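You operate a simulated robot arm through the tools that you are given. There is no shell and no other tool. Be economical: measure what you need, move in short steps, check, and stop when the job is done.

The job below is to be done with a simulated robot arm. You get a single attempt, and the scene is never put back.

JOB
Wipe the sticky cap of the jar in the cradle, then seal it with the blue seal block.
Fine: blue cloth, no honey left on the cap, cloth and block back on their spots; nothing dropped, broken or left on.

The check looks at the end state, three seconds after you hand in, the way a careful person would. Anything else that was tipped, shoved, dropped, spilled or broken makes it a failure. Lids that push on must go on centred and level and be pressed home; caps that screw on are set level and turned clockwise until they are tight. Flat cloth is picked up by pressing the open fingertips on it (5 to 10 N) and closing them slowly along it; thin cloth reads only 2 to 8 mm in the jaws.

ROBOT AND FRAMES
A 7-joint arm with a two-finger parallel gripper, fixed in place. Base frame: the origin is at the foot of the arm, x ahead of it, y to its left, z up; the work surface is at about z = 0.85. Readings come in m, degrees, newtons and seconds.
Its first joint turns from -166.0 to 166.0 degrees. Payload 4.4 kg.
Tool frame: the origin (TCP) lies between the finger pads and is the grasp point; the fingertips stand 0.023 m ahead of it; z points along the fingers, y is the line along which they close. The gripper opens to 0.094 m. The fingers are 0.038 m wide and 0.01 m thick; the gripper's body (0.054 by 0.096 m) begins 0.039 m behind the TCP.
Orientation is that of the tool frame in the base frame, as [roll, pitch, yaw] about the fixed x, y, z axes, in that order (R = Rz(yaw) Ry(pitch) Rx(roll)). With the fingers straight down and closing along the base's y, the tool's x points along the base's -x, its y along +y and its z along -z.

CONTROLS
- The arm moves only by the tool arm_command. Its arguments are lists of equal length, an entry for each row: "dp": the shift along the base's x, y, z in m, a list of three; "dr": the turn, a rotation vector about the base's x, y, z in degrees, a list of three; "grip": the gripper command, from -1 (shut) to 1 (fully open), values between in proportion. In form: {"dp": [[x, y, z], ...], "dr": [[ax, ay, az], ...], "grip": [grip, ...]}. A call has 1 to 8 rows; each row is the pose to reach, as a shift and turn from the pose commanded when the call began. Each row takes 0.2 s and may step no farther than 0.05 m and 8.6 degrees from the row before; otherwise, or with a gripper value out of range, the whole call is refused. Where a pose cannot be reached the arm comes as near as it can. A force on the tool above 40 N (or 10 N above the force at the start of the call, whichever is more), or a blocked arm, ends the call early, and 0.2 s more pass. The fingers move at their own pace (about 0.072 m/s each) and stop on an object; they squeeze with about 32 N. The grip force told is the motor's: it shows also when the fingers shut on nothing. Time passes only in rows, and 0.2 s behind the last, so rows that repeat a pose let the fingers close. The reply holds the time, the measured pose of the TCP, the force on the tool along the base axes, the opening and the grip force, in the units named above and with some noise.
- Cameras (640 x 400 px; columns grow to the right, rows downward): "scene" is fixed at [0.0396, 0.6518, 1.4876]; the picture's right is [-0.11, -0.99, 0.00], its down [-0.56, 0.06, -0.83] and it looks along [0.82, -0.09, -0.56] (base axes); focal length 321 px, centre (320, 200). "wrist" rides on the gripper at [-0.039, 0, -0.044] in the tool frame; the picture's right is [0.00, -1.00, 0.00], its down [0.97, 0.00, -0.24] and it looks along [0.24, 0.00, 0.97] (tool axes); focal length 218 px, centre (320, 200). There is no depth. A picture from a camera that has moved, and an enlarged one, comes with that camera's place and axes in the base frame and with its lens. The place of the scene camera against the robot may be out by one fixed shift of up to 0.018 m in any direction.
- snapshot(camera): a new picture of that camera. It takes no simulated time.
- zoom(camera, box): a new picture of the part [left, top, right, bottom] of that camera's present view, enlarged. It takes no simulated time.
- finish_job(): hands the job in; it is judged then, once.

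Work in short steps. Places have to be worked out from the pictures, the camera data and where the tool is seen: move nearer, look again, correct. Check each grasp and each placing, and mend what went wrong. You have 120 turns and 76 pictures in all, those below and enlarged ones among them. Open the gripper and draw the arm clear of the work before you hand the job in, unless the task says otherwise; then end with one line.

The tools are called as name(argument=value, ...) on one line, values as JSON. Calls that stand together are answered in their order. arm_command: Moves the arm, as the interface text tells. Its arguments: {"type":"object","properties":{"dp":{"type":"array","items":{"type":"array","items":{"type":"number"}}},"dr":{"type":"array","items":{"type":"array","items":{"type":"number"}}},"grip":{"type":"array","items":{"type":"number"}}},"required":["dp","dr","grip"]} The other tools are called the same way: snapshot (camera) takes a picture; zoom (camera, box) takes an enlarged picture of a part of a camera's view; finish_job () hands the job in.

At the start:

```text
t: 0.0
tool_pos: [0.6746, 0.4401, 1.2433]
orientation: [-180.0, 0.0, 180.0]
wrist_force: [0.5, 0.8, -0.6]
gripper_width: 0.094
grasp_force: 0.0
```

scene: 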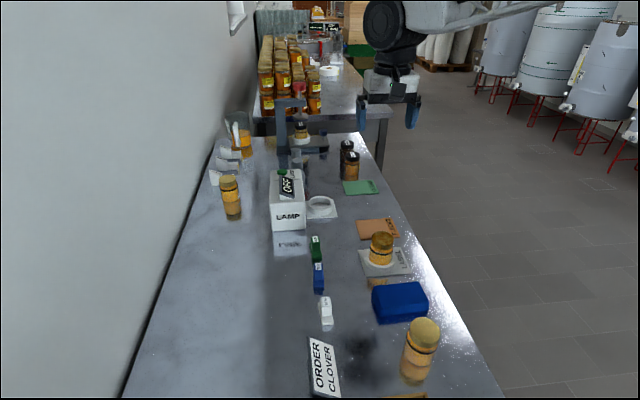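
wrist: 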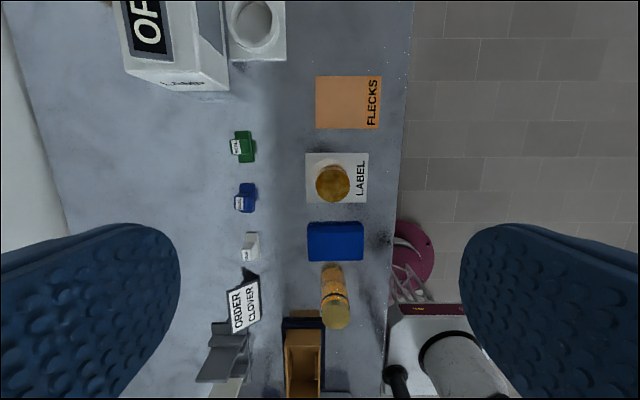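

The first pictures show a bench with jars, cloths and seal blocks. I zoom into the scene view to identify them.

zoom(camera="scene", box=[290, 220, 460, 400])

zoom(camera="scene", box=[200, 90, 400, 240])

zoom(camera="wrist", box=[190, 110, 410, 400])

```text
2.22 times, centred on (375, 310) of scene
camera zoom: at [0.0396, 0.6518, 1.4876], right [-0.11, -0.99, 0.0], down [-0.56, 0.06, -0.83], along [0.82, -0.09, -0.56], focal length 712 px, centre (198, -44)
```

zoom: 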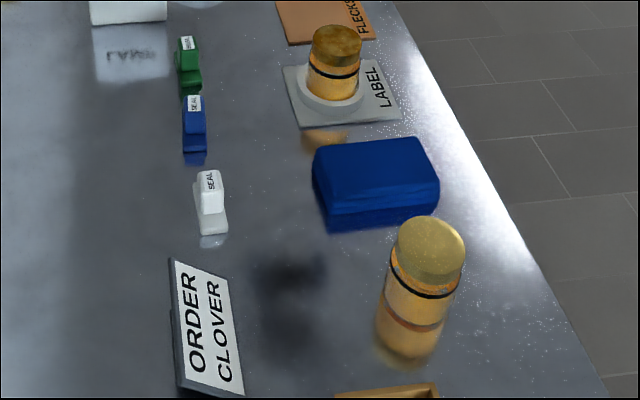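

```text
2.67 times, centred on (300, 165) of scene
camera zoom: at [0.0396, 0.6518, 1.4876], right [-0.11, -0.99, 0.0], down [-0.56, 0.06, -0.83], along [0.82, -0.09, -0.56], focal length 855 px, centre (373, 293)
```

zoom: 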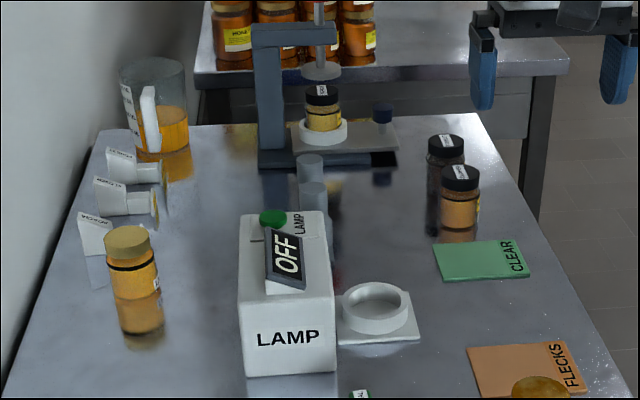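

```text
1.38 times, centred on (300, 255) of wrist
camera zoom: at [0.713, 0.4417, 1.2875], right [0.0, -1.0, 0.0], down [-0.97, 0.0, 0.24], along [-0.24, 0.0, -0.97], focal length 301 px, centre (348, 124)
```

zoom: 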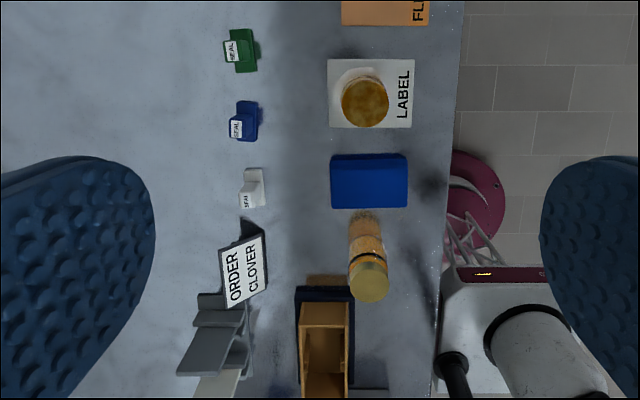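

The jar with the stained cap stands in the LABEL ring (the cradle) and the blue cloth pad lies beside it. I move nearer for a closer look.

arm_command(dp=[[-0.01, 0, -0.04], [-0.02, 0, -0.08], [-0.03, 0.01, -0.12], [-0.03, 0.02, -0.15], [-0.03, 0.03, -0.15]], dr=[[0, 0, 0], [0, 0, 0], [0, 0, 0], [0, 0, 0], [0, 0, 0]], grip=[1, 1, 1, 1, 1])

snapshot(camera="wrist")

zoom(camera="wrist", box=[200, 80, 420, 220])

```text
t: 1.2
tool_pos: [0.6424, 0.4705, 1.0927]
orientation: [-179.9, 0.0, -180.0]
wrist_force: [0.5, 0.6, 0.4]
gripper_width: 0.0942
grasp_force: 0.1
```

```text
70 pictures are left
camera wrist: at [0.6822, 0.4712, 1.137], right [0.0, -1.0, 0.0], down [-0.97, 0.0, 0.24], along [-0.24, 0.0, -0.97], focal length 218 px, centre (320, 200)
```

wrist: 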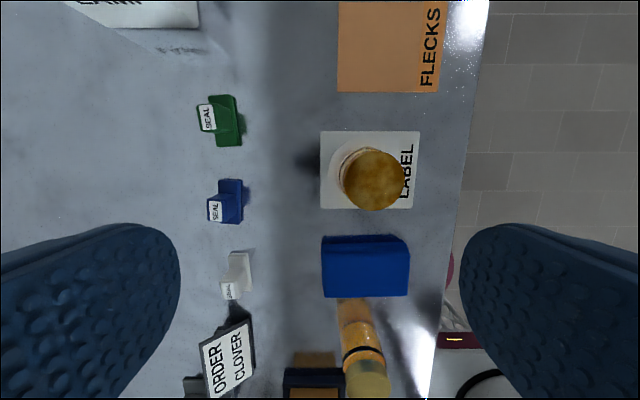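

```text
2.86 times, centred on (310, 150) of wrist
camera zoom: at [0.6822, 0.4712, 1.137], right [0.0, -1.0, 0.0], down [-0.97, 0.0, 0.24], along [-0.24, 0.0, -0.97], focal length 624 px, centre (349, 343)
```

zoom: 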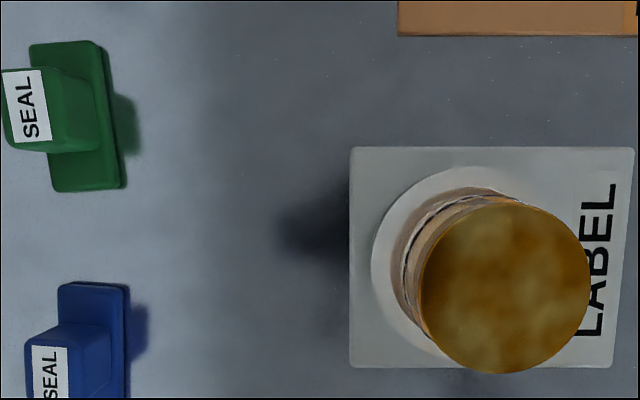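

The cap comes out at about (0.652, 0.420), top z≈0.935, and the blue pad at about (0.525, 0.411), roughly 77×115×35 mm. Next I look closely at the blue block and the pad from above.

arm_command(dp=[[-0.02, 0.04, 0], [-0.04, 0.08, -0.01], [-0.05, 0.12, -0.03], [-0.05, 0.12, -0.05], [-0.05, 0.12, -0.05]], dr=[[0, 0, 0], [0, 0, 0], [0, 0, 0], [0, 0, 0], [0, 0, 0]], grip=[1, 1, 1, 1, 1])

snapshot(camera="wrist")

zoom(camera="scene", box=[290, 220, 350, 340])

```text
t: 2.4
tool_pos: [0.5939, 0.5931, 1.0416]
orientation: [-180.0, 0.0, 179.9]
wrist_force: [-0.1, -0.2, 0.6]
gripper_width: 0.0938
grasp_force: 0.1
```

```text
68 pictures are left
camera wrist: at [0.632, 0.594, 1.0863], right [0.0, -1.0, 0.0], down [-0.97, 0.0, 0.24], along [-0.24, 0.0, -0.97], focal length 218 px, centre (320, 200)
```

wrist: 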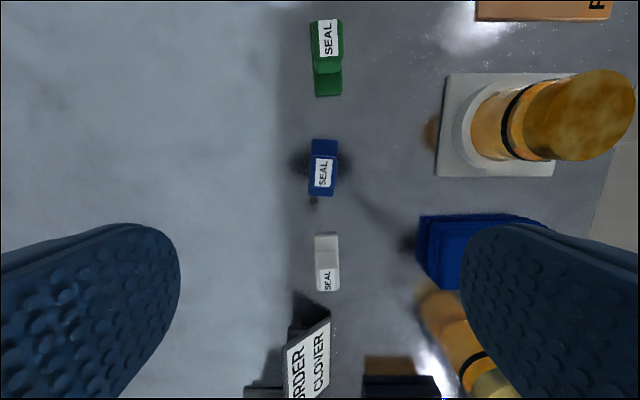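

```text
3.33 times, centred on (320, 280) of scene
camera zoom: at [0.0396, 0.6518, 1.4876], right [-0.11, -0.99, 0.0], down [-0.56, 0.06, -0.83], along [0.82, -0.09, -0.56], focal length 1069 px, centre (320, -67)
```

zoom: 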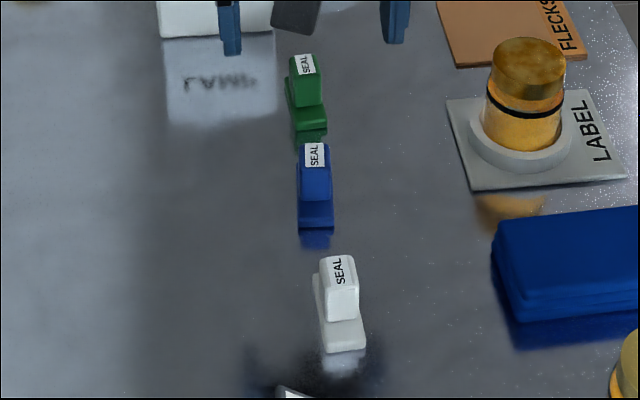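

The blue block stands at about (0.610, 0.591), and I'll grip it along y later. I now go above the pad, turning the gripper 90° so it closes across the pad's short side.

arm_command(dp=[[-0.01, -0.02, 0], [-0.02, -0.045, 0], [-0.03, -0.07, 0], [-0.04, -0.095, 0], [-0.05, -0.12, 0], [-0.06, -0.145, 0], [-0.067, -0.17, 0], [-0.069, -0.182, 0]], dr=[[0, 0, 8], [0, 0, 16], [0, 0, 24], [0, 0, 32], [0, 0, 40], [0, 0, 48], [0, 0, 56], [0, 0, 64]], grip=[1, 1, 1, 1, 1, 1, 1, 1])

arm_command(dp=[[0, 0, 0], [0, 0, 0], [0, 0, 0], [0, 0, 0], [0, 0, 0]], dr=[[0, 0, 8], [0, 0, 16], [0, 0, 24], [0, 0, 26], [0, 0, 26]], grip=[1, 1, 1, 1, 1])

snapshot(camera="wrist")

snapshot(camera="scene")

```text
t: 4.2
tool_pos: [0.5239, 0.4077, 1.0424]
orientation: [-180.0, -0.1, -115.8]
wrist_force: [0.0, 0.5, -0.4]
gripper_width: 0.094
grasp_force: 0.0
```

```text
t: 5.4
tool_pos: [0.525, 0.4082, 1.0429]
orientation: [180.0, 0.0, -90.0]
wrist_force: [0.3, -0.7, 0.0]
gripper_width: 0.094
grasp_force: 0.1
```

```text
66 pictures are left
camera wrist: at [0.5246, 0.448, 1.0869], right [1.0, 0.0, 0.0], down [0.0, -0.97, 0.24], along [0.0, -0.24, -0.97], focal length 218 px, centre (320, 200)
```

wrist: 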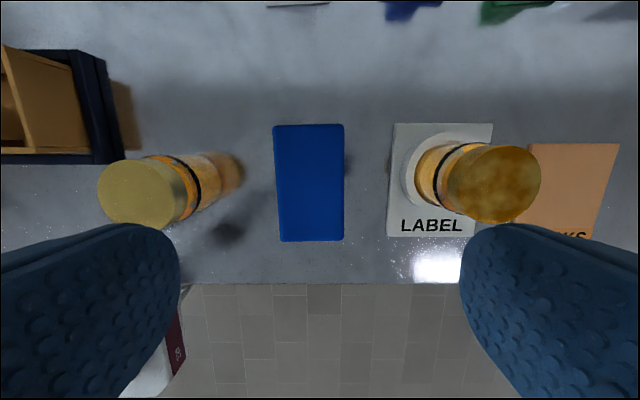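

```text
65 pictures are left
```

scene: 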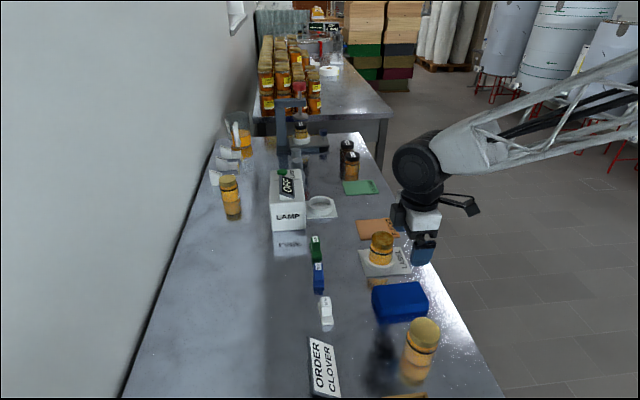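

The pad's top centre works out at (0.5155, 0.411), about 65×110 mm. I straddle it with a slightly narrowed gripper, fingertips about 16 mm above the table, stopping short first to check.

arm_command(dp=[[-0.0095, 0.003, -0.02], [-0.0095, 0.003, -0.06], [-0.0095, 0.003, -0.1], [-0.0095, 0.003, -0.12], [-0.0095, 0.003, -0.12]], dr=[[0, 0, 0], [0, 0, 0], [0, 0, 0], [0, 0, 0], [0, 0, 0]], grip=[0.8, 0.8, 0.8, 0.8, 0.8])

snapshot(camera="wrist")

zoom(camera="scene", box=[340, 210, 480, 350])

```text
t: 6.6
tool_pos: [0.5148, 0.4136, 0.9216]
orientation: [180.0, 0.0, -90.0]
wrist_force: [-1.0, -0.4, -0.3]
gripper_width: 0.0845
grasp_force: 0.1
```

```text
64 pictures are left
camera wrist: at [0.515, 0.4543, 0.966], right [1.0, 0.0, 0.0], down [0.0, -0.97, 0.24], along [0.0, -0.24, -0.97], focal length 218 px, centre (320, 200)
```

wrist: 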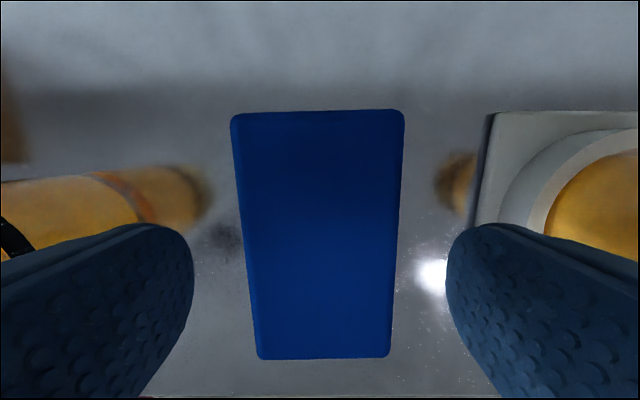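

```text
2.86 times, centred on (410, 280) of scene
camera zoom: at [0.0396, 0.6518, 1.4876], right [-0.11, -0.99, 0.0], down [-0.56, 0.06, -0.83], along [0.82, -0.09, -0.56], focal length 916 px, centre (63, -29)
```

zoom: 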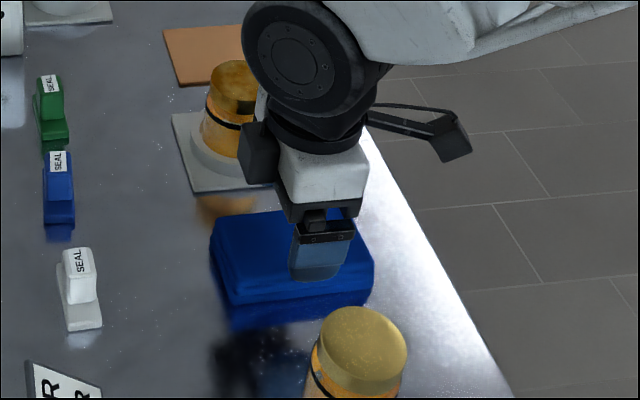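

The pad is centred between the fingers. I go down the rest of the way and close gently.

arm_command(dp=[[0, -0.001, -0.012], [0, -0.001, -0.024], [0, -0.001, -0.033], [0, -0.001, -0.033]], dr=[[0, 0, 0], [0, 0, 0], [0, 0, 0], [0, 0, 0]], grip=[0.8, 0.8, 0.8, 0.8])

arm_command(dp=[[0, 0, 0], [0, 0, 0], [0, 0, 0], [0, 0, 0]], dr=[[0, 0, 0], [0, 0, 0], [0, 0, 0], [0, 0, 0]], grip=[0.5, 0.3, 0.1, 0.1])

snapshot(camera="wrist")

```text
t: 7.6
tool_pos: [0.5152, 0.4112, 0.8909]
orientation: [180.0, 0.1, -90.1]
wrist_force: [0.8, 0.1, -0.4]
gripper_width: 0.0846
grasp_force: 0.1
```

```text
t: 8.6
tool_pos: [0.5151, 0.412, 0.89]
orientation: [-179.9, 0.0, -90.1]
wrist_force: [0.5, 0.4, -0.2]
gripper_width: 0.0673
grasp_force: 32.1
```

```text
62 pictures are left
camera wrist: at [0.5158, 0.4515, 0.9346], right [1.0, 0.0, 0.0], down [0.0, -0.97, 0.24], along [0.0, -0.24, -0.97], focal length 218 px, centre (320, 200)
```

wrist: 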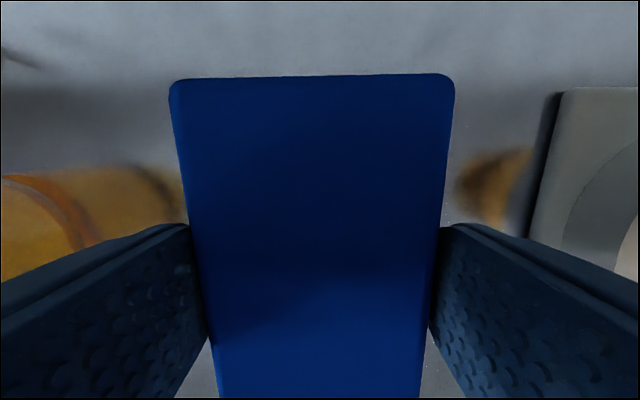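

The pad is gripped firmly at 67 mm, with TCP (0.515, 0.412, 0.890) as its resting pose. I lift it straight up and check.

arm_command(dp=[[0, 0, 0.01], [0, 0, 0.04], [0, 0, 0.08], [0, 0, 0.12], [0, 0, 0.15], [0, 0, 0.15]], dr=[[0, 0, 0], [0, 0, 0], [0, 0, 0], [0, 0, 0], [0, 0, 0], [0, 0, 0]], grip=[0, 0, 0, 0, 0, 0])

snapshot(camera="scene")

snapshot(camera="wrist")

```text
t: 10.0
tool_pos: [0.5141, 0.4136, 1.0392]
orientation: [180.0, 0.0, -90.0]
wrist_force: [-0.1, -0.3, 0.0]
gripper_width: 0.0674
grasp_force: 31.6
```

```text
61 pictures are left
```

scene: 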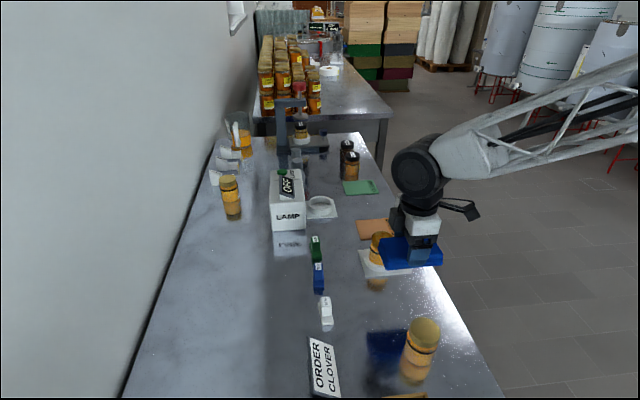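

```text
60 pictures are left
camera wrist: at [0.5139, 0.4528, 1.0847], right [1.0, 0.0, 0.0], down [0.0, -0.97, 0.24], along [0.0, -0.24, -0.97], focal length 218 px, centre (320, 200)
```

wrist: 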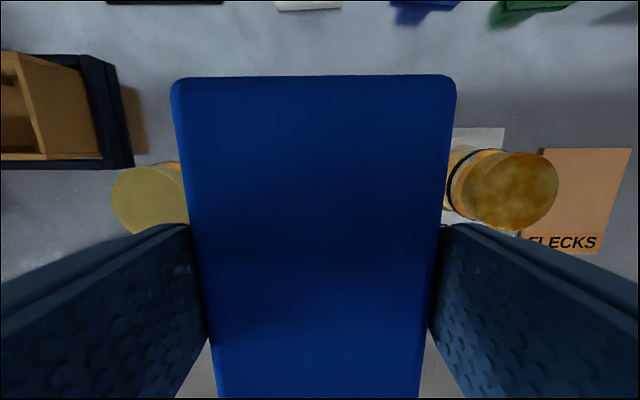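

The pad hangs level in the grip. I carry it above the cap, at about (0.651, 0.420), and lower to just above it.

arm_command(dp=[[0.04, 0.002, 0], [0.08, 0.004, 0], [0.12, 0.006, 0], [0.137, 0.007, -0.01], [0.137, 0.007, -0.04], [0.137, 0.007, -0.05], [0.137, 0.007, -0.05]], dr=[[0, 0, 0], [0, 0, 0], [0, 0, 0], [0, 0, 0], [0, 0, 0], [0, 0, 0], [0, 0, 0]], grip=[0, 0, 0, 0, 0, 0, 0])

zoom(camera="scene", box=[340, 180, 460, 290])

```text
t: 11.6
tool_pos: [0.6528, 0.4185, 0.989]
orientation: [-179.9, -0.1, -90.0]
wrist_force: [-0.1, -0.2, -0.6]
gripper_width: 0.067
grasp_force: 31.9
```

```text
3.64 times, centred on (400, 235) of scene
camera zoom: at [0.0396, 0.6518, 1.4876], right [-0.11, -0.99, 0.0], down [-0.56, 0.06, -0.83], along [0.82, -0.09, -0.56], focal length 1166 px, centre (29, 73)
```

zoom: 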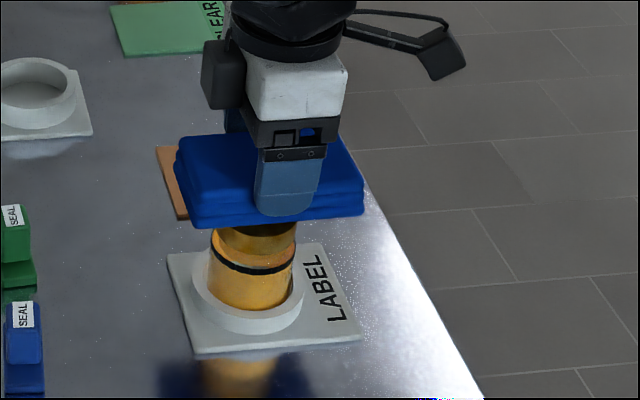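

The pad hovers right over the cap. I lower it in 3–4 mm steps, watching for contact force.

arm_command(dp=[[0, 0, -0.004], [0, 0, -0.008], [0, 0, -0.011], [0, 0, -0.011]], dr=[[0, 0, 0], [0, 0, 0], [0, 0, 0], [0, 0, 0]], grip=[0, 0, 0, 0])

```text
t: 12.6
tool_pos: [0.6538, 0.4182, 0.9791]
orientation: [180.0, 0.0, -90.0]
wrist_force: [0.0, -0.5, -0.2]
gripper_width: 0.0669
grasp_force: 31.9
```

No contact yet at z≈0.979, so I go on in 2 mm steps.

arm_command(dp=[[0, 0, -0.002], [0, 0, -0.004], [0, 0, -0.004]], dr=[[0, 0, 0], [0, 0, 0], [0, 0, 0]], grip=[0, 0, 0])

arm_command(dp=[[0, 0, -0.002], [0, 0, -0.003], [0, 0, -0.003]], dr=[[0, 0, 0], [0, 0, 0], [0, 0, 0]], grip=[0, 0, 0])

```text
t: 13.4
tool_pos: [0.6531, 0.4185, 0.9755]
orientation: [-180.0, 0.1, -90.0]
wrist_force: [-2.0, -0.4, 27.4]
gripper_width: 0.0672
grasp_force: 32.4
```

```text
t: 13.8
tool_pos: [0.6532, 0.4187, 0.9753]
orientation: [-179.7, 0.1, -90.0]
wrist_force: [0.6, 0.6, 8.4]
gripper_width: 0.067
grasp_force: 32.2
stopped in row 1: the force on the tool passed its limit (the readings are from after the stop); the commanded pose is now the measured one
```

Now there is a steady 8 N press at z=0.9753. I wipe back and forth along y at this height.

arm_command(dp=[[0, 0.01, 0], [0, 0.02, 0], [0, 0.01, 0], [0, 0, 0], [0, -0.01, 0], [0, -0.02, 0], [0, -0.01, 0], [0, 0, 0]], dr=[[0, 0, 0], [0, 0, 0], [0, 0, 0], [0, 0, 0], [0, 0, 0], [0, 0, 0], [0, 0, 0], [0, 0, 0]], grip=[0, 0, 0, 0, 0, 0, 0, 0])

zoom(camera="scene", box=[340, 180, 460, 290])

```text
t: 15.6
tool_pos: [0.6534, 0.4168, 0.9761]
orientation: [-179.8, 0.1, -89.9]
wrist_force: [0.4, -12.4, 22.6]
gripper_width: 0.0671
grasp_force: 32.4
```

```text
3.64 times, centred on (400, 235) of scene
camera zoom: at [0.0396, 0.6518, 1.4876], right [-0.11, -0.99, 0.0], down [-0.56, 0.06, -0.83], along [0.82, -0.09, -0.56], focal length 1166 px, centre (29, 73)
```

zoom: 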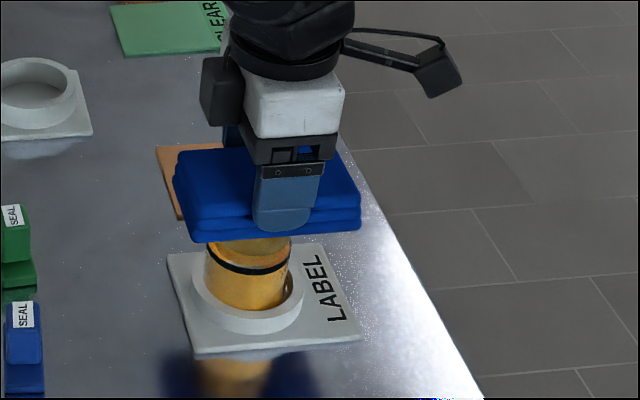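

The wipe works and the jar stays in its ring, but the force rose to 23 N, so I lift by half a millimetre. Then I add strokes in x and y.

arm_command(dp=[[0, 0, 0.0005], [0.01, 0, 0.0005], [0, 0.0, 0.0005], [-0.01, 0, 0.0005], [-0.01, 0.015, 0.0005], [0, 0.015, 0.0005], [0.01, 0.015, 0.0005], [0, 0, 0.0005]], dr=[[0, 0, 0], [0, 0, 0], [0, 0, 0], [0, 0, 0], [0, 0, 0], [0, 0, 0], [0, 0, 0], [0, 0, 0]], grip=[0, 0, 0, 0, 0, 0, 0, 0])

arm_command(dp=[[0.01, -0.015, 0], [0, -0.015, 0], [-0.01, -0.015, 0], [0, 0, 0], [0, 0.02, 0], [0, 0, 0], [0, -0.02, 0], [0, 0, 0]], dr=[[0, 0, 0], [0, 0, 0], [0, 0, 0], [0, 0, 0], [0, 0, 0], [0, 0, 0], [0, 0, 0], [0, 0, 0]], grip=[0, 0, 0, 0, 0, 0, 0, 0])

```text
t: 17.4
tool_pos: [0.6515, 0.4184, 0.9762]
orientation: [-179.8, 0.1, -90.0]
wrist_force: [2.8, 3.4, 9.2]
gripper_width: 0.0667
grasp_force: 32.0
```

```text
t: 19.2
tool_pos: [0.652, 0.418, 0.9767]
orientation: [-179.8, 0.1, -90.1]
wrist_force: [-0.2, -0.2, -0.4]
gripper_width: 0.0668
grasp_force: 31.8
```

Contact has eased off. I lift the pad and move it back toward -x to look at the cap.

arm_command(dp=[[0, 0, 0.01], [0, 0, 0.03], [-0.03, 0, 0.06], [-0.07, 0, 0.06], [-0.11, -0.003, 0.06], [-0.137, -0.006, 0.06], [-0.137, -0.006, 0.06]], dr=[[0, 0, 0], [0, 0, 0], [0, 0, 0], [0, 0, 0], [0, 0, 0], [0, 0, 0], [0, 0, 0]], grip=[0, 0, 0, 0, 0, 0, 0])

zoom(camera="wrist", box=[420, 120, 640, 260])

zoom(camera="scene", box=[340, 210, 460, 290])

```text
t: 20.8
tool_pos: [0.5137, 0.4097, 1.0362]
orientation: [-179.8, 0.0, -89.9]
wrist_force: [-0.2, 0.7, -0.2]
gripper_width: 0.0669
grasp_force: 31.5
```

```text
2.86 times, centred on (530, 190) of wrist
camera zoom: at [0.5136, 0.4499, 1.08], right [1.0, 0.0, 0.0], down [0.0, -0.97, 0.24], along [0.0, -0.24, -0.97], focal length 624 px, centre (-280, 229)
```

zoom: 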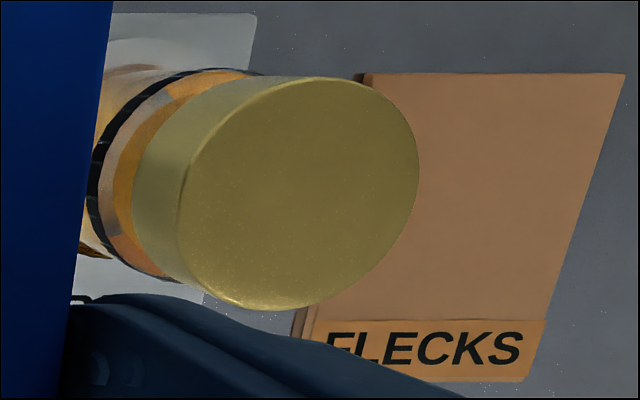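

```text
5.00 times, centred on (400, 250) of scene
camera zoom: at [0.0396, 0.6518, 1.4876], right [-0.11, -0.99, 0.0], down [-0.56, 0.06, -0.83], along [0.82, -0.09, -0.56], focal length 1603 px, centre (-80, -50)
```

zoom: 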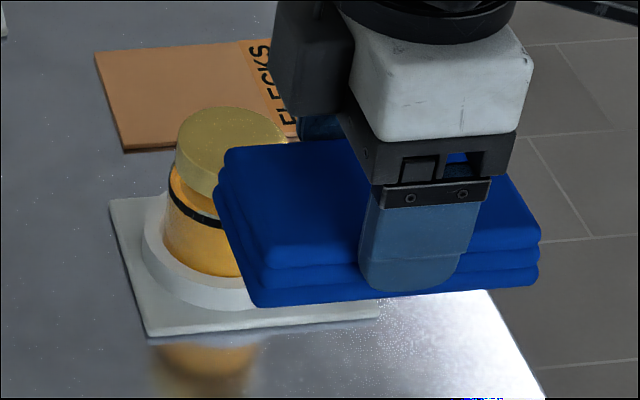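

The cap is clean. I lower the pad back onto its original spot, stopping just above the table.

arm_command(dp=[[0, -0.002, -0.02], [0, -0.002, -0.06], [0, -0.002, -0.1], [0, -0.002, -0.13], [0, -0.002, -0.138], [0, -0.002, -0.138]], dr=[[0, 0, 0], [0, 0, 0], [0, 0, 0], [0, 0, 0], [0, 0, 0], [0, 0, 0]], grip=[0, 0, 0, 0, 0, 0])

snapshot(camera="wrist")

```text
t: 22.2
tool_pos: [0.5177, 0.4084, 0.8986]
orientation: [-179.7, 0.2, -90.0]
wrist_force: [-1.3, -0.7, -0.4]
gripper_width: 0.0669
grasp_force: 31.7
```

```text
55 pictures are left
camera wrist: at [0.516, 0.449, 0.9423], right [1.0, 0.0, 0.0], down [0.0, -0.97, 0.24], along [0.0, -0.24, -0.97], focal length 218 px, centre (320, 200)
```

wrist: 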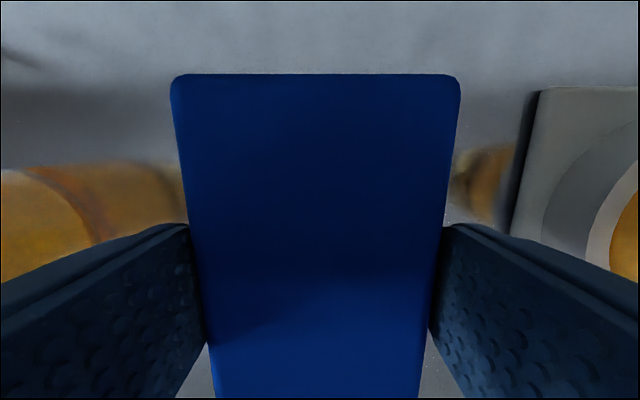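

The pad is over its spot at the right height, so I lower it slowly to the table.

arm_command(dp=[[0, 0, -0.003], [0, 0, -0.005], [0, 0, -0.007], [0, 0, -0.007]], dr=[[0, 0, 0], [0, 0, 0], [0, 0, 0], [0, 0, 0]], grip=[0, 0, 0, 0])

```text
t: 23.2
tool_pos: [0.5171, 0.4097, 0.8908]
orientation: [-179.8, 0.1, -90.0]
wrist_force: [-0.8, 0.6, -0.6]
gripper_width: 0.067
grasp_force: 31.9
```

No contact yet at 0.891, so I go down 1 mm at a time.

arm_command(dp=[[0, 0, -0.001], [0, 0, -0.002], [0, 0, -0.002]], dr=[[0, 0, 0], [0, 0, 0], [0, 0, 0]], grip=[0, 0, 0])

```text
t: 24.0
tool_pos: [0.5167, 0.4097, 0.89]
orientation: [-179.8, 0.0, -90.0]
wrist_force: [-2.5, -2.6, 9.8]
gripper_width: 0.0671
grasp_force: 31.7
```

The reading shows about 10 N of contact, so the pad is on the table. I open the gripper and raise the arm.

arm_command(dp=[[0, 0, 0], [0, 0, 0], [0, 0, 0]], dr=[[0, 0, 0], [0, 0, 0], [0, 0, 0]], grip=[0.6, 0.8, 0.8])

arm_command(dp=[[0, 0, 0.02], [0, 0, 0.06], [0, 0, 0.1], [0, 0, 0.14], [0, 0, 0.17], [0, 0, 0.17]], dr=[[0, 0, 0], [0, 0, 0], [0, 0, 0], [0, 0, 0], [0, 0, 0], [0, 0, 0]], grip=[0.8, 0.8, 0.8, 0.8, 0.8, 0.8])

snapshot(camera="wrist")

snapshot(camera="scene")

```text
t: 24.8
tool_pos: [0.516, 0.4106, 0.8884]
orientation: [-179.7, 0.1, -90.1]
wrist_force: [0.2, -0.1, 0.7]
gripper_width: 0.0846
grasp_force: 0.0
```

```text
t: 26.2
tool_pos: [0.5131, 0.4111, 1.0611]
orientation: [-179.8, 0.1, -90.0]
wrist_force: [-0.2, -0.3, 0.3]
gripper_width: 0.0847
grasp_force: 0.0
```

```text
54 pictures are left
camera wrist: at [0.5136, 0.4507, 1.1049], right [1.0, 0.0, 0.0], down [0.0, -0.97, 0.24], along [0.0, -0.24, -0.97], focal length 218 px, centre (320, 200)
```

wrist: 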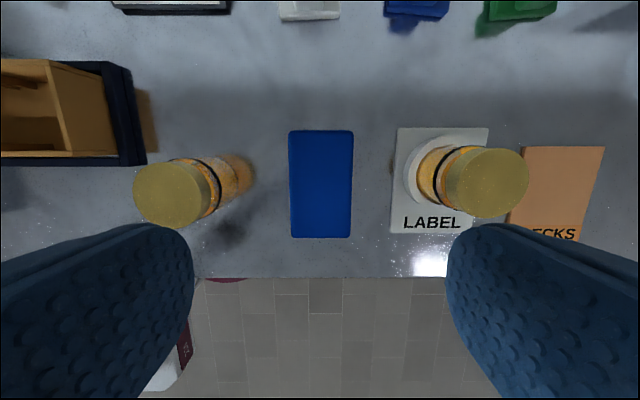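

```text
53 pictures are left
```

scene: 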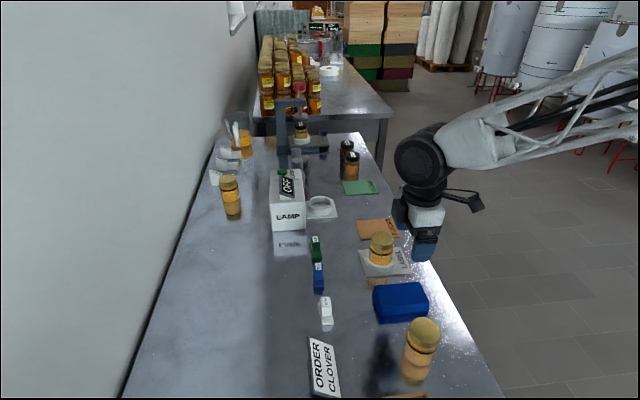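

The pad is back on its spot. Now I turn the gripper back and move above the blue seal block.

arm_command(dp=[[0.01, 0.02, 0], [0.02, 0.045, 0], [0.03, 0.07, 0], [0.045, 0.095, 0], [0.06, 0.12, 0], [0.075, 0.145, 0], [0.09, 0.165, 0], [0.095, 0.18, 0]], dr=[[0, 0, -8], [0, 0, -16], [0, 0, -24], [0, 0, -32], [0, 0, -40], [0, 0, -48], [0, 0, -56], [0, 0, -64]], grip=[0.8, 0.8, 0.8, 0.8, 0.6, 0.4, 0.2, 0.2])

arm_command(dp=[[0, 0, -0.02], [0, 0, -0.04], [0, 0, -0.06], [0, 0, -0.07], [0, 0, -0.07]], dr=[[0, 0, -8], [0, 0, -16], [0, 0, -24], [0, 0, -26], [0, 0, -26]], grip=[0.2, 0.2, 0.2, 0.2, 0.2])

snapshot(camera="wrist")

zoom(camera="scene", box=[260, 190, 420, 320])

```text
t: 28.0
tool_pos: [0.6092, 0.593, 1.0584]
orientation: [-179.7, 0.2, -154.1]
wrist_force: [-0.2, -0.5, 0.0]
gripper_width: 0.0563
grasp_force: 0.1
```

```text
t: 29.2
tool_pos: [0.6116, 0.5912, 0.9869]
orientation: [-179.8, 0.2, 179.9]
wrist_force: [-0.4, -0.7, 0.9]
gripper_width: 0.0566
grasp_force: 0.1
```

```text
52 pictures are left
camera wrist: at [0.6496, 0.5923, 1.0308], right [0.0, -1.0, 0.0], down [-0.97, 0.0, 0.24], along [-0.24, 0.0, -0.97], focal length 218 px, centre (320, 200)
```

wrist: 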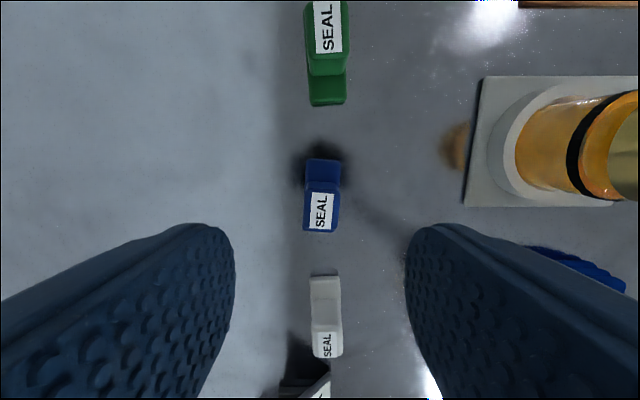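

```text
3.08 times, centred on (340, 255) of scene
camera zoom: at [0.0396, 0.6518, 1.4876], right [-0.11, -0.99, 0.0], down [-0.56, 0.06, -0.83], along [0.82, -0.09, -0.56], focal length 987 px, centre (258, 31)
```

zoom: 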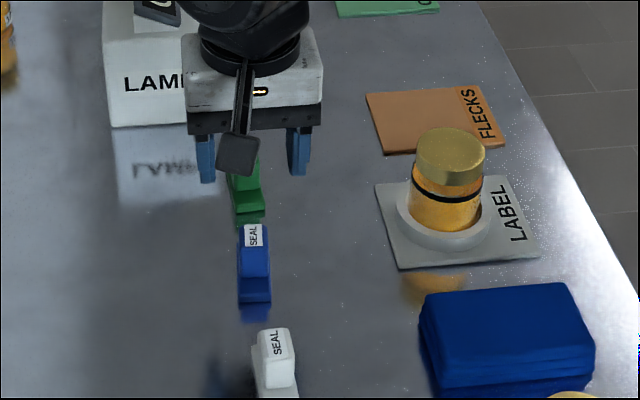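

The block's label top is at about (0.611, 0.592, 0.902) and its base is about 60 mm long. I go down around the handle, keeping the fingertips above the base, then close.

arm_command(dp=[[0, 0, -0.03], [0, 0, -0.06], [0, 0, -0.08], [0, 0, -0.09], [0, 0, -0.09]], dr=[[0, 0, 0], [0, 0, 0], [0, 0, 0], [0, 0, 0], [0, 0, 0]], grip=[0.2, 0.2, 0.2, 0.2, 0.2])

snapshot(camera="wrist")

zoom(camera="scene", box=[270, 210, 370, 310])

```text
t: 30.4
tool_pos: [0.6102, 0.5897, 0.8974]
orientation: [-179.9, 0.1, 180.0]
wrist_force: [0.5, -0.7, -0.2]
gripper_width: 0.0563
grasp_force: 0.1
```

```text
50 pictures are left
camera wrist: at [0.6484, 0.5912, 0.9423], right [0.0, -1.0, 0.0], down [-0.97, 0.0, 0.24], along [-0.24, 0.0, -0.97], focal length 218 px, centre (320, 200)
```

wrist: 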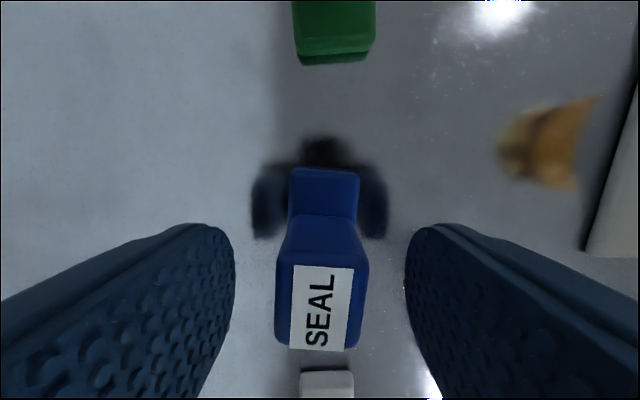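

```text
4.00 times, centred on (320, 260) of scene
camera zoom: at [0.0396, 0.6518, 1.4876], right [-0.11, -0.99, 0.0], down [-0.56, 0.06, -0.83], along [0.82, -0.09, -0.56], focal length 1282 px, centre (320, -40)
```

zoom: 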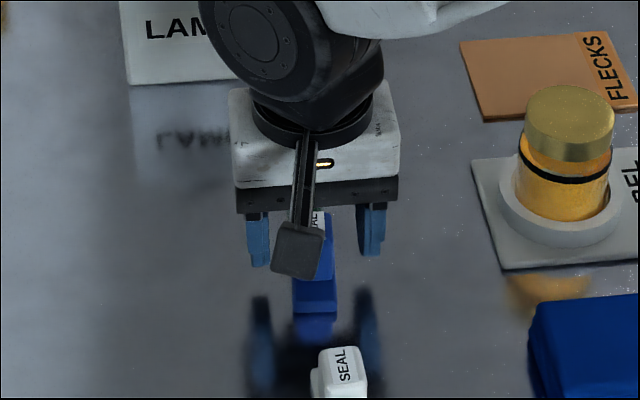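

The block is centred between the fingers. I close gently on the handle.

arm_command(dp=[[0, 0, 0], [0, 0, 0], [0, 0, 0], [0, 0, 0], [0, 0, 0]], dr=[[0, 0, 0], [0, 0, 0], [0, 0, 0], [0, 0, 0], [0, 0, 0]], grip=[0, -0.2, -0.4, -0.6, -0.7])

snapshot(camera="wrist")

```text
t: 31.6
tool_pos: [0.6094, 0.5895, 0.898]
orientation: [-179.8, 0.1, -179.9]
wrist_force: [0.5, 0.6, -0.3]
gripper_width: 0.0234
grasp_force: 31.9
```

```text
48 pictures are left
camera wrist: at [0.6485, 0.5912, 0.9425], right [0.0, -1.0, 0.0], down [-0.97, 0.0, 0.24], along [-0.24, 0.0, -0.97], focal length 218 px, centre (320, 200)
```

wrist: 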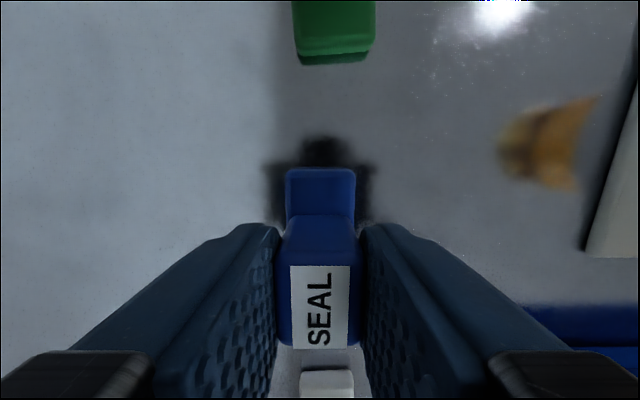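

The block is held at 23 mm. I lift it and check it before moving to the jar.

arm_command(dp=[[0, 0, 0.01], [0, 0, 0.04], [0, 0, 0.08], [0, 0, 0.12], [0, 0, 0.13], [0, 0, 0.13]], dr=[[0, 0, 0], [0, 0, 0], [0, 0, 0], [0, 0, 0], [0, 0, 0], [0, 0, 0]], grip=[-0.7, -0.7, -0.7, -0.7, -0.7, -0.7])

zoom(camera="scene", box=[260, 170, 420, 300])

snapshot(camera="wrist")

```text
t: 33.0
tool_pos: [0.61, 0.5896, 1.0289]
orientation: [-179.7, 0.1, 180.0]
wrist_force: [0.2, -0.1, -1.1]
gripper_width: 0.0231
grasp_force: 31.8
```

```text
3.08 times, centred on (340, 235) of scene
camera zoom: at [0.0396, 0.6518, 1.4876], right [-0.11, -0.99, 0.0], down [-0.56, 0.06, -0.83], along [0.82, -0.09, -0.56], focal length 987 px, centre (258, 92)
```

zoom: 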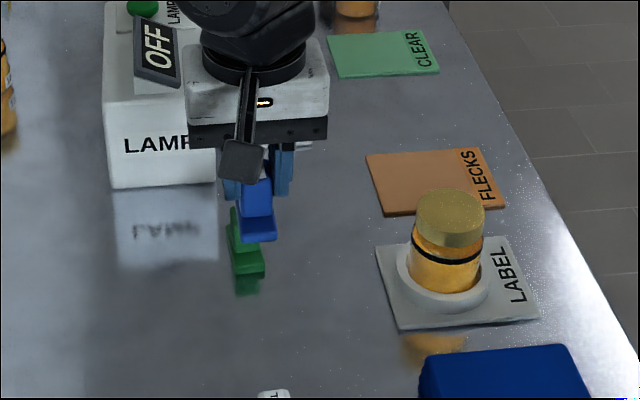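

```text
46 pictures are left
camera wrist: at [0.648, 0.5898, 1.0739], right [0.0, -1.0, 0.0], down [-0.97, 0.0, 0.24], along [-0.24, 0.0, -0.97], focal length 218 px, centre (320, 200)
```

wrist: 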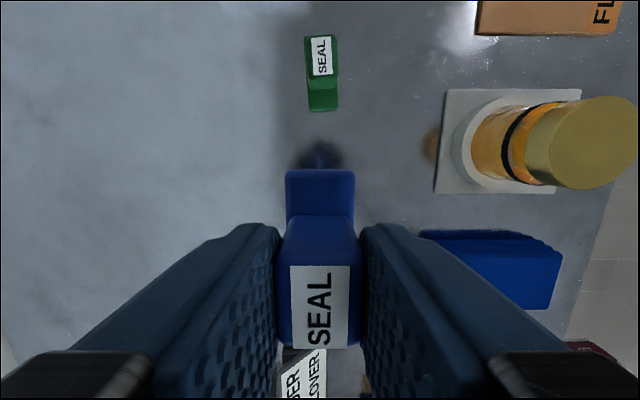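

The block is level in the grip, and this view puts the cap centre at about (0.651, 0.421). I carry the block over the cap.

arm_command(dp=[[0.01, -0.04, 0], [0.02, -0.08, 0], [0.03, -0.12, 0], [0.041, -0.16, 0], [0.041, -0.169, 0], [0.041, -0.169, -0.02], [0.041, -0.169, -0.03], [0.041, -0.169, -0.03]], dr=[[0, 0, 0], [0, 0, 0], [0, 0, 0], [0, 0, 0], [0, 0, 0], [0, 0, 0], [0, 0, 0], [0, 0, 0]], grip=[-0.7, -0.7, -0.7, -0.7, -0.7, -0.7, -0.7, -0.7])

zoom(camera="scene", box=[340, 190, 450, 290])

snapshot(camera="wrist")

```text
t: 34.8
tool_pos: [0.6543, 0.4208, 1.0013]
orientation: [-179.8, 0.1, -179.9]
wrist_force: [-0.6, 0.0, -0.2]
gripper_width: 0.0231
grasp_force: 32.5
```

```text
4.00 times, centred on (395, 240) of scene
camera zoom: at [0.0396, 0.6518, 1.4876], right [-0.11, -0.99, 0.0], down [-0.56, 0.06, -0.83], along [0.82, -0.09, -0.56], focal length 1282 px, centre (20, 40)
```

zoom: 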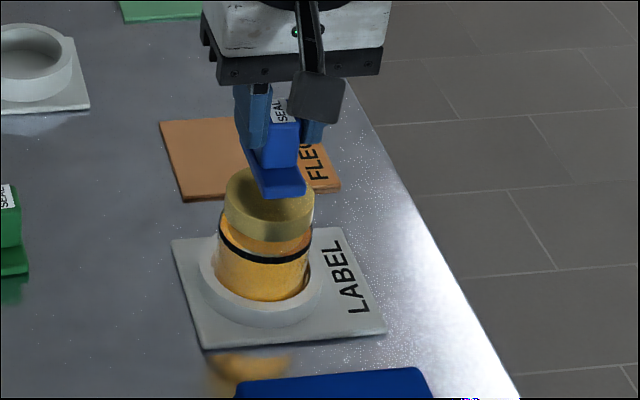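

```text
44 pictures are left
camera wrist: at [0.6924, 0.4221, 1.0458], right [0.0, -1.0, 0.0], down [-0.97, 0.0, 0.24], along [-0.24, 0.0, -0.97], focal length 218 px, centre (320, 200)
```

wrist: 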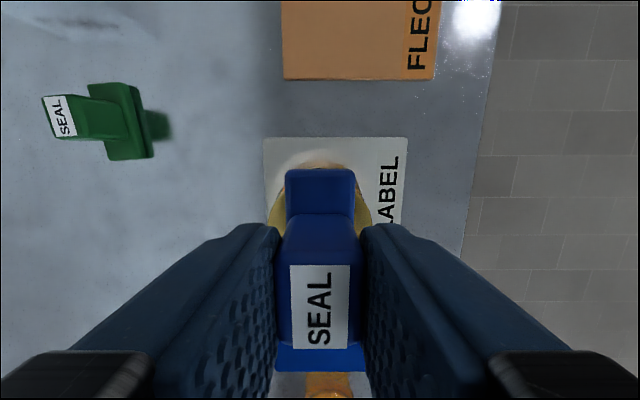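

The block is centred over the cap in y and close in x. I lower it slowly to contact.

arm_command(dp=[[-0.002, 0, -0.006], [-0.002, 0, -0.01], [-0.002, 0, -0.014], [-0.002, 0, -0.014]], dr=[[0, 0, 0], [0, 0, 0], [0, 0, 0], [0, 0, 0]], grip=[-0.7, -0.7, -0.7, -0.7])

arm_command(dp=[[0, 0, -0.001], [0, 0, -0.002], [0, 0, -0.002]], dr=[[0, 0, 0], [0, 0, 0], [0, 0, 0]], grip=[-0.7, -0.7, -0.7])

```text
t: 35.8
tool_pos: [0.6498, 0.4209, 0.9859]
orientation: [-179.9, 0.1, -180.0]
wrist_force: [-0.2, 0.3, -0.4]
gripper_width: 0.0234
grasp_force: 31.7
```

```text
t: 36.6
tool_pos: [0.65, 0.4225, 0.985]
orientation: [-179.9, 0.2, 180.0]
wrist_force: [-2.7, 0.1, 17.4]
gripper_width: 0.023
grasp_force: 31.7
```

Contact at 17 N. I press a little more and hold for a second.

arm_command(dp=[[0, 0, -0.0005], [0, 0, -0.0005], [0, 0, -0.0005], [0, 0, -0.0005], [0, 0, -0.0005]], dr=[[0, 0, 0], [0, 0, 0], [0, 0, 0], [0, 0, 0], [0, 0, 0]], grip=[-0.7, -0.7, -0.7, -0.7, -0.7])

zoom(camera="scene", box=[340, 190, 450, 290])

```text
t: 37.8
tool_pos: [0.6496, 0.4217, 0.9822]
orientation: [-179.8, 0.3, 180.0]
wrist_force: [2.7, 1.4, 26.3]
gripper_width: 0.0235
grasp_force: 31.8
```

```text
4.00 times, centred on (395, 240) of scene
camera zoom: at [0.0396, 0.6518, 1.4876], right [-0.11, -0.99, 0.0], down [-0.56, 0.06, -0.83], along [0.82, -0.09, -0.56], focal length 1282 px, centre (20, 40)
```

zoom: 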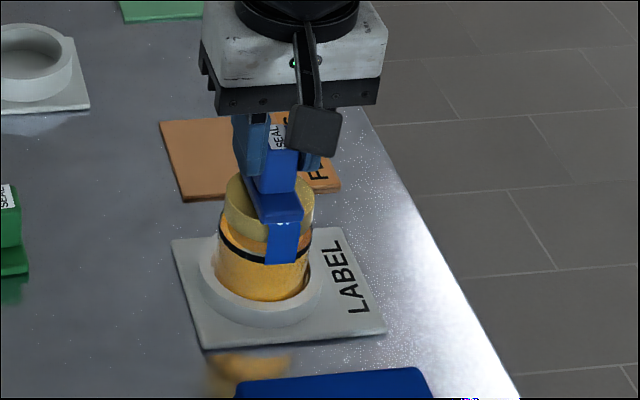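

A blue seal strip now runs over the cap and down the side of the jar. I lift straight up and look.

arm_command(dp=[[0, 0, 0.005], [0, 0, 0.02], [0, 0, 0.05], [-0.01, 0.03, 0.05], [-0.02, 0.07, 0.05], [-0.03, 0.11, 0.05], [-0.036, 0.15, 0.05], [-0.04, 0.168, 0.05]], dr=[[0, 0, 0], [0, 0, 0], [0, 0, 0], [0, 0, 0], [0, 0, 0], [0, 0, 0], [0, 0, 0], [0, 0, 0]], grip=[-0.7, -0.7, -0.7, -0.7, -0.7, -0.7, -0.7, -0.7])

zoom(camera="scene", box=[340, 190, 450, 290])

snapshot(camera="wrist")

```text
t: 39.6
tool_pos: [0.6109, 0.5881, 1.034]
orientation: [-179.8, 0.0, -180.0]
wrist_force: [-0.5, 0.0, 0.2]
gripper_width: 0.0231
grasp_force: 32.0
```

```text
4.00 times, centred on (395, 240) of scene
camera zoom: at [0.0396, 0.6518, 1.4876], right [-0.11, -0.99, 0.0], down [-0.56, 0.06, -0.83], along [0.82, -0.09, -0.56], focal length 1282 px, centre (20, 40)
```

zoom: 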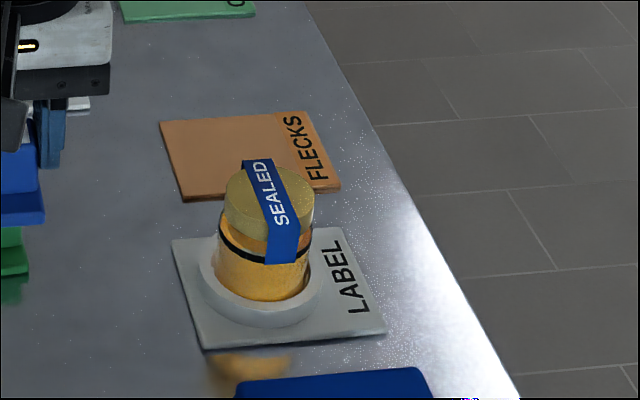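

```text
41 pictures are left
camera wrist: at [0.6486, 0.5896, 1.0781], right [0.0, -1.0, 0.0], down [-0.97, 0.0, 0.24], along [-0.24, 0.0, -0.97], focal length 218 px, centre (320, 200)
```

wrist: 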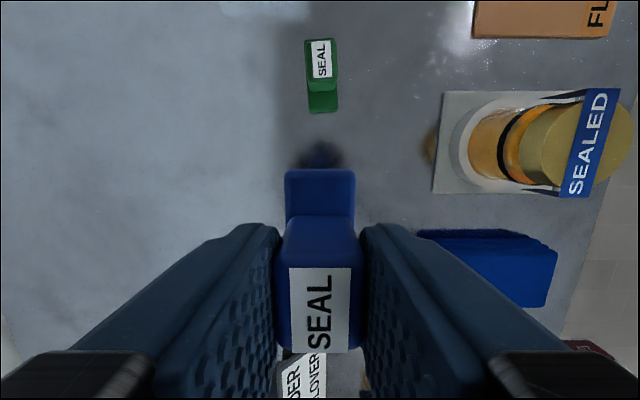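

The jar is sealed, centred and straight. I return the block to its spot, stopping just above the table.

arm_command(dp=[[0, 0.0005, -0.04], [0, 0.0005, -0.08], [0, 0.0005, -0.11], [0, 0.0005, -0.128], [0, 0.0005, -0.131], [0, 0.0005, -0.131]], dr=[[0, 0, 0], [0, 0, 0], [0, 0, 0], [0, 0, 0], [0, 0, 0], [0, 0, 0]], grip=[-0.7, -0.7, -0.7, -0.7, -0.7, -0.7])

arm_command(dp=[[0, 0, -0.001], [0, 0, -0.002], [0, 0, -0.003], [0, 0, -0.003]], dr=[[0, 0, 0], [0, 0, 0], [0, 0, 0], [0, 0, 0]], grip=[-0.7, -0.7, -0.7, -0.7])

```text
t: 41.0
tool_pos: [0.6082, 0.5917, 0.8999]
orientation: [-179.8, 0.1, 179.9]
wrist_force: [0.1, 0.3, -0.8]
gripper_width: 0.0234
grasp_force: 32.2
```

```text
t: 42.0
tool_pos: [0.6089, 0.5915, 0.8986]
orientation: [-179.8, 0.1, 180.0]
wrist_force: [0.2, 0.7, -1.8]
gripper_width: 0.0234
grasp_force: 32.2
```

No contact yet, so I go down in 1 mm steps.

arm_command(dp=[[0, 0, -0.001], [0, 0, -0.001]], dr=[[0, 0, 0], [0, 0, 0]], grip=[-0.7, -0.7])

arm_command(dp=[[0, 0, -0.001], [0, 0, -0.001]], dr=[[0, 0, 0], [0, 0, 0]], grip=[-0.7, -0.7])

```text
t: 42.6
tool_pos: [0.6099, 0.5899, 0.8982]
orientation: [-179.8, 0.1, -180.0]
wrist_force: [0.0, -0.6, 0.4]
gripper_width: 0.0233
grasp_force: 31.9
```

```text
t: 43.2
tool_pos: [0.6099, 0.5894, 0.8974]
orientation: [-179.8, 0.1, 180.0]
wrist_force: [-0.3, -0.3, -0.1]
gripper_width: 0.0232
grasp_force: 32.1
```

Still no contact, so I continue one millimetre at a time.

arm_command(dp=[[0, 0, -0.001], [0, 0, -0.001]], dr=[[0, 0, 0], [0, 0, 0]], grip=[-0.7, -0.7])

arm_command(dp=[[0, 0, -0.001], [0, 0, -0.001]], dr=[[0, 0, 0], [0, 0, 0]], grip=[-0.7, -0.7])

```text
t: 43.8
tool_pos: [0.612, 0.5905, 0.8966]
orientation: [-179.9, 0.2, 179.9]
wrist_force: [-2.1, 0.2, 8.0]
gripper_width: 0.0232
grasp_force: 32.0
```

```text
t: 44.4
tool_pos: [0.6103, 0.59, 0.8957]
orientation: [-179.9, 0.2, -180.0]
wrist_force: [1.1, -1.8, 26.6]
gripper_width: 0.0233
grasp_force: 31.5
```

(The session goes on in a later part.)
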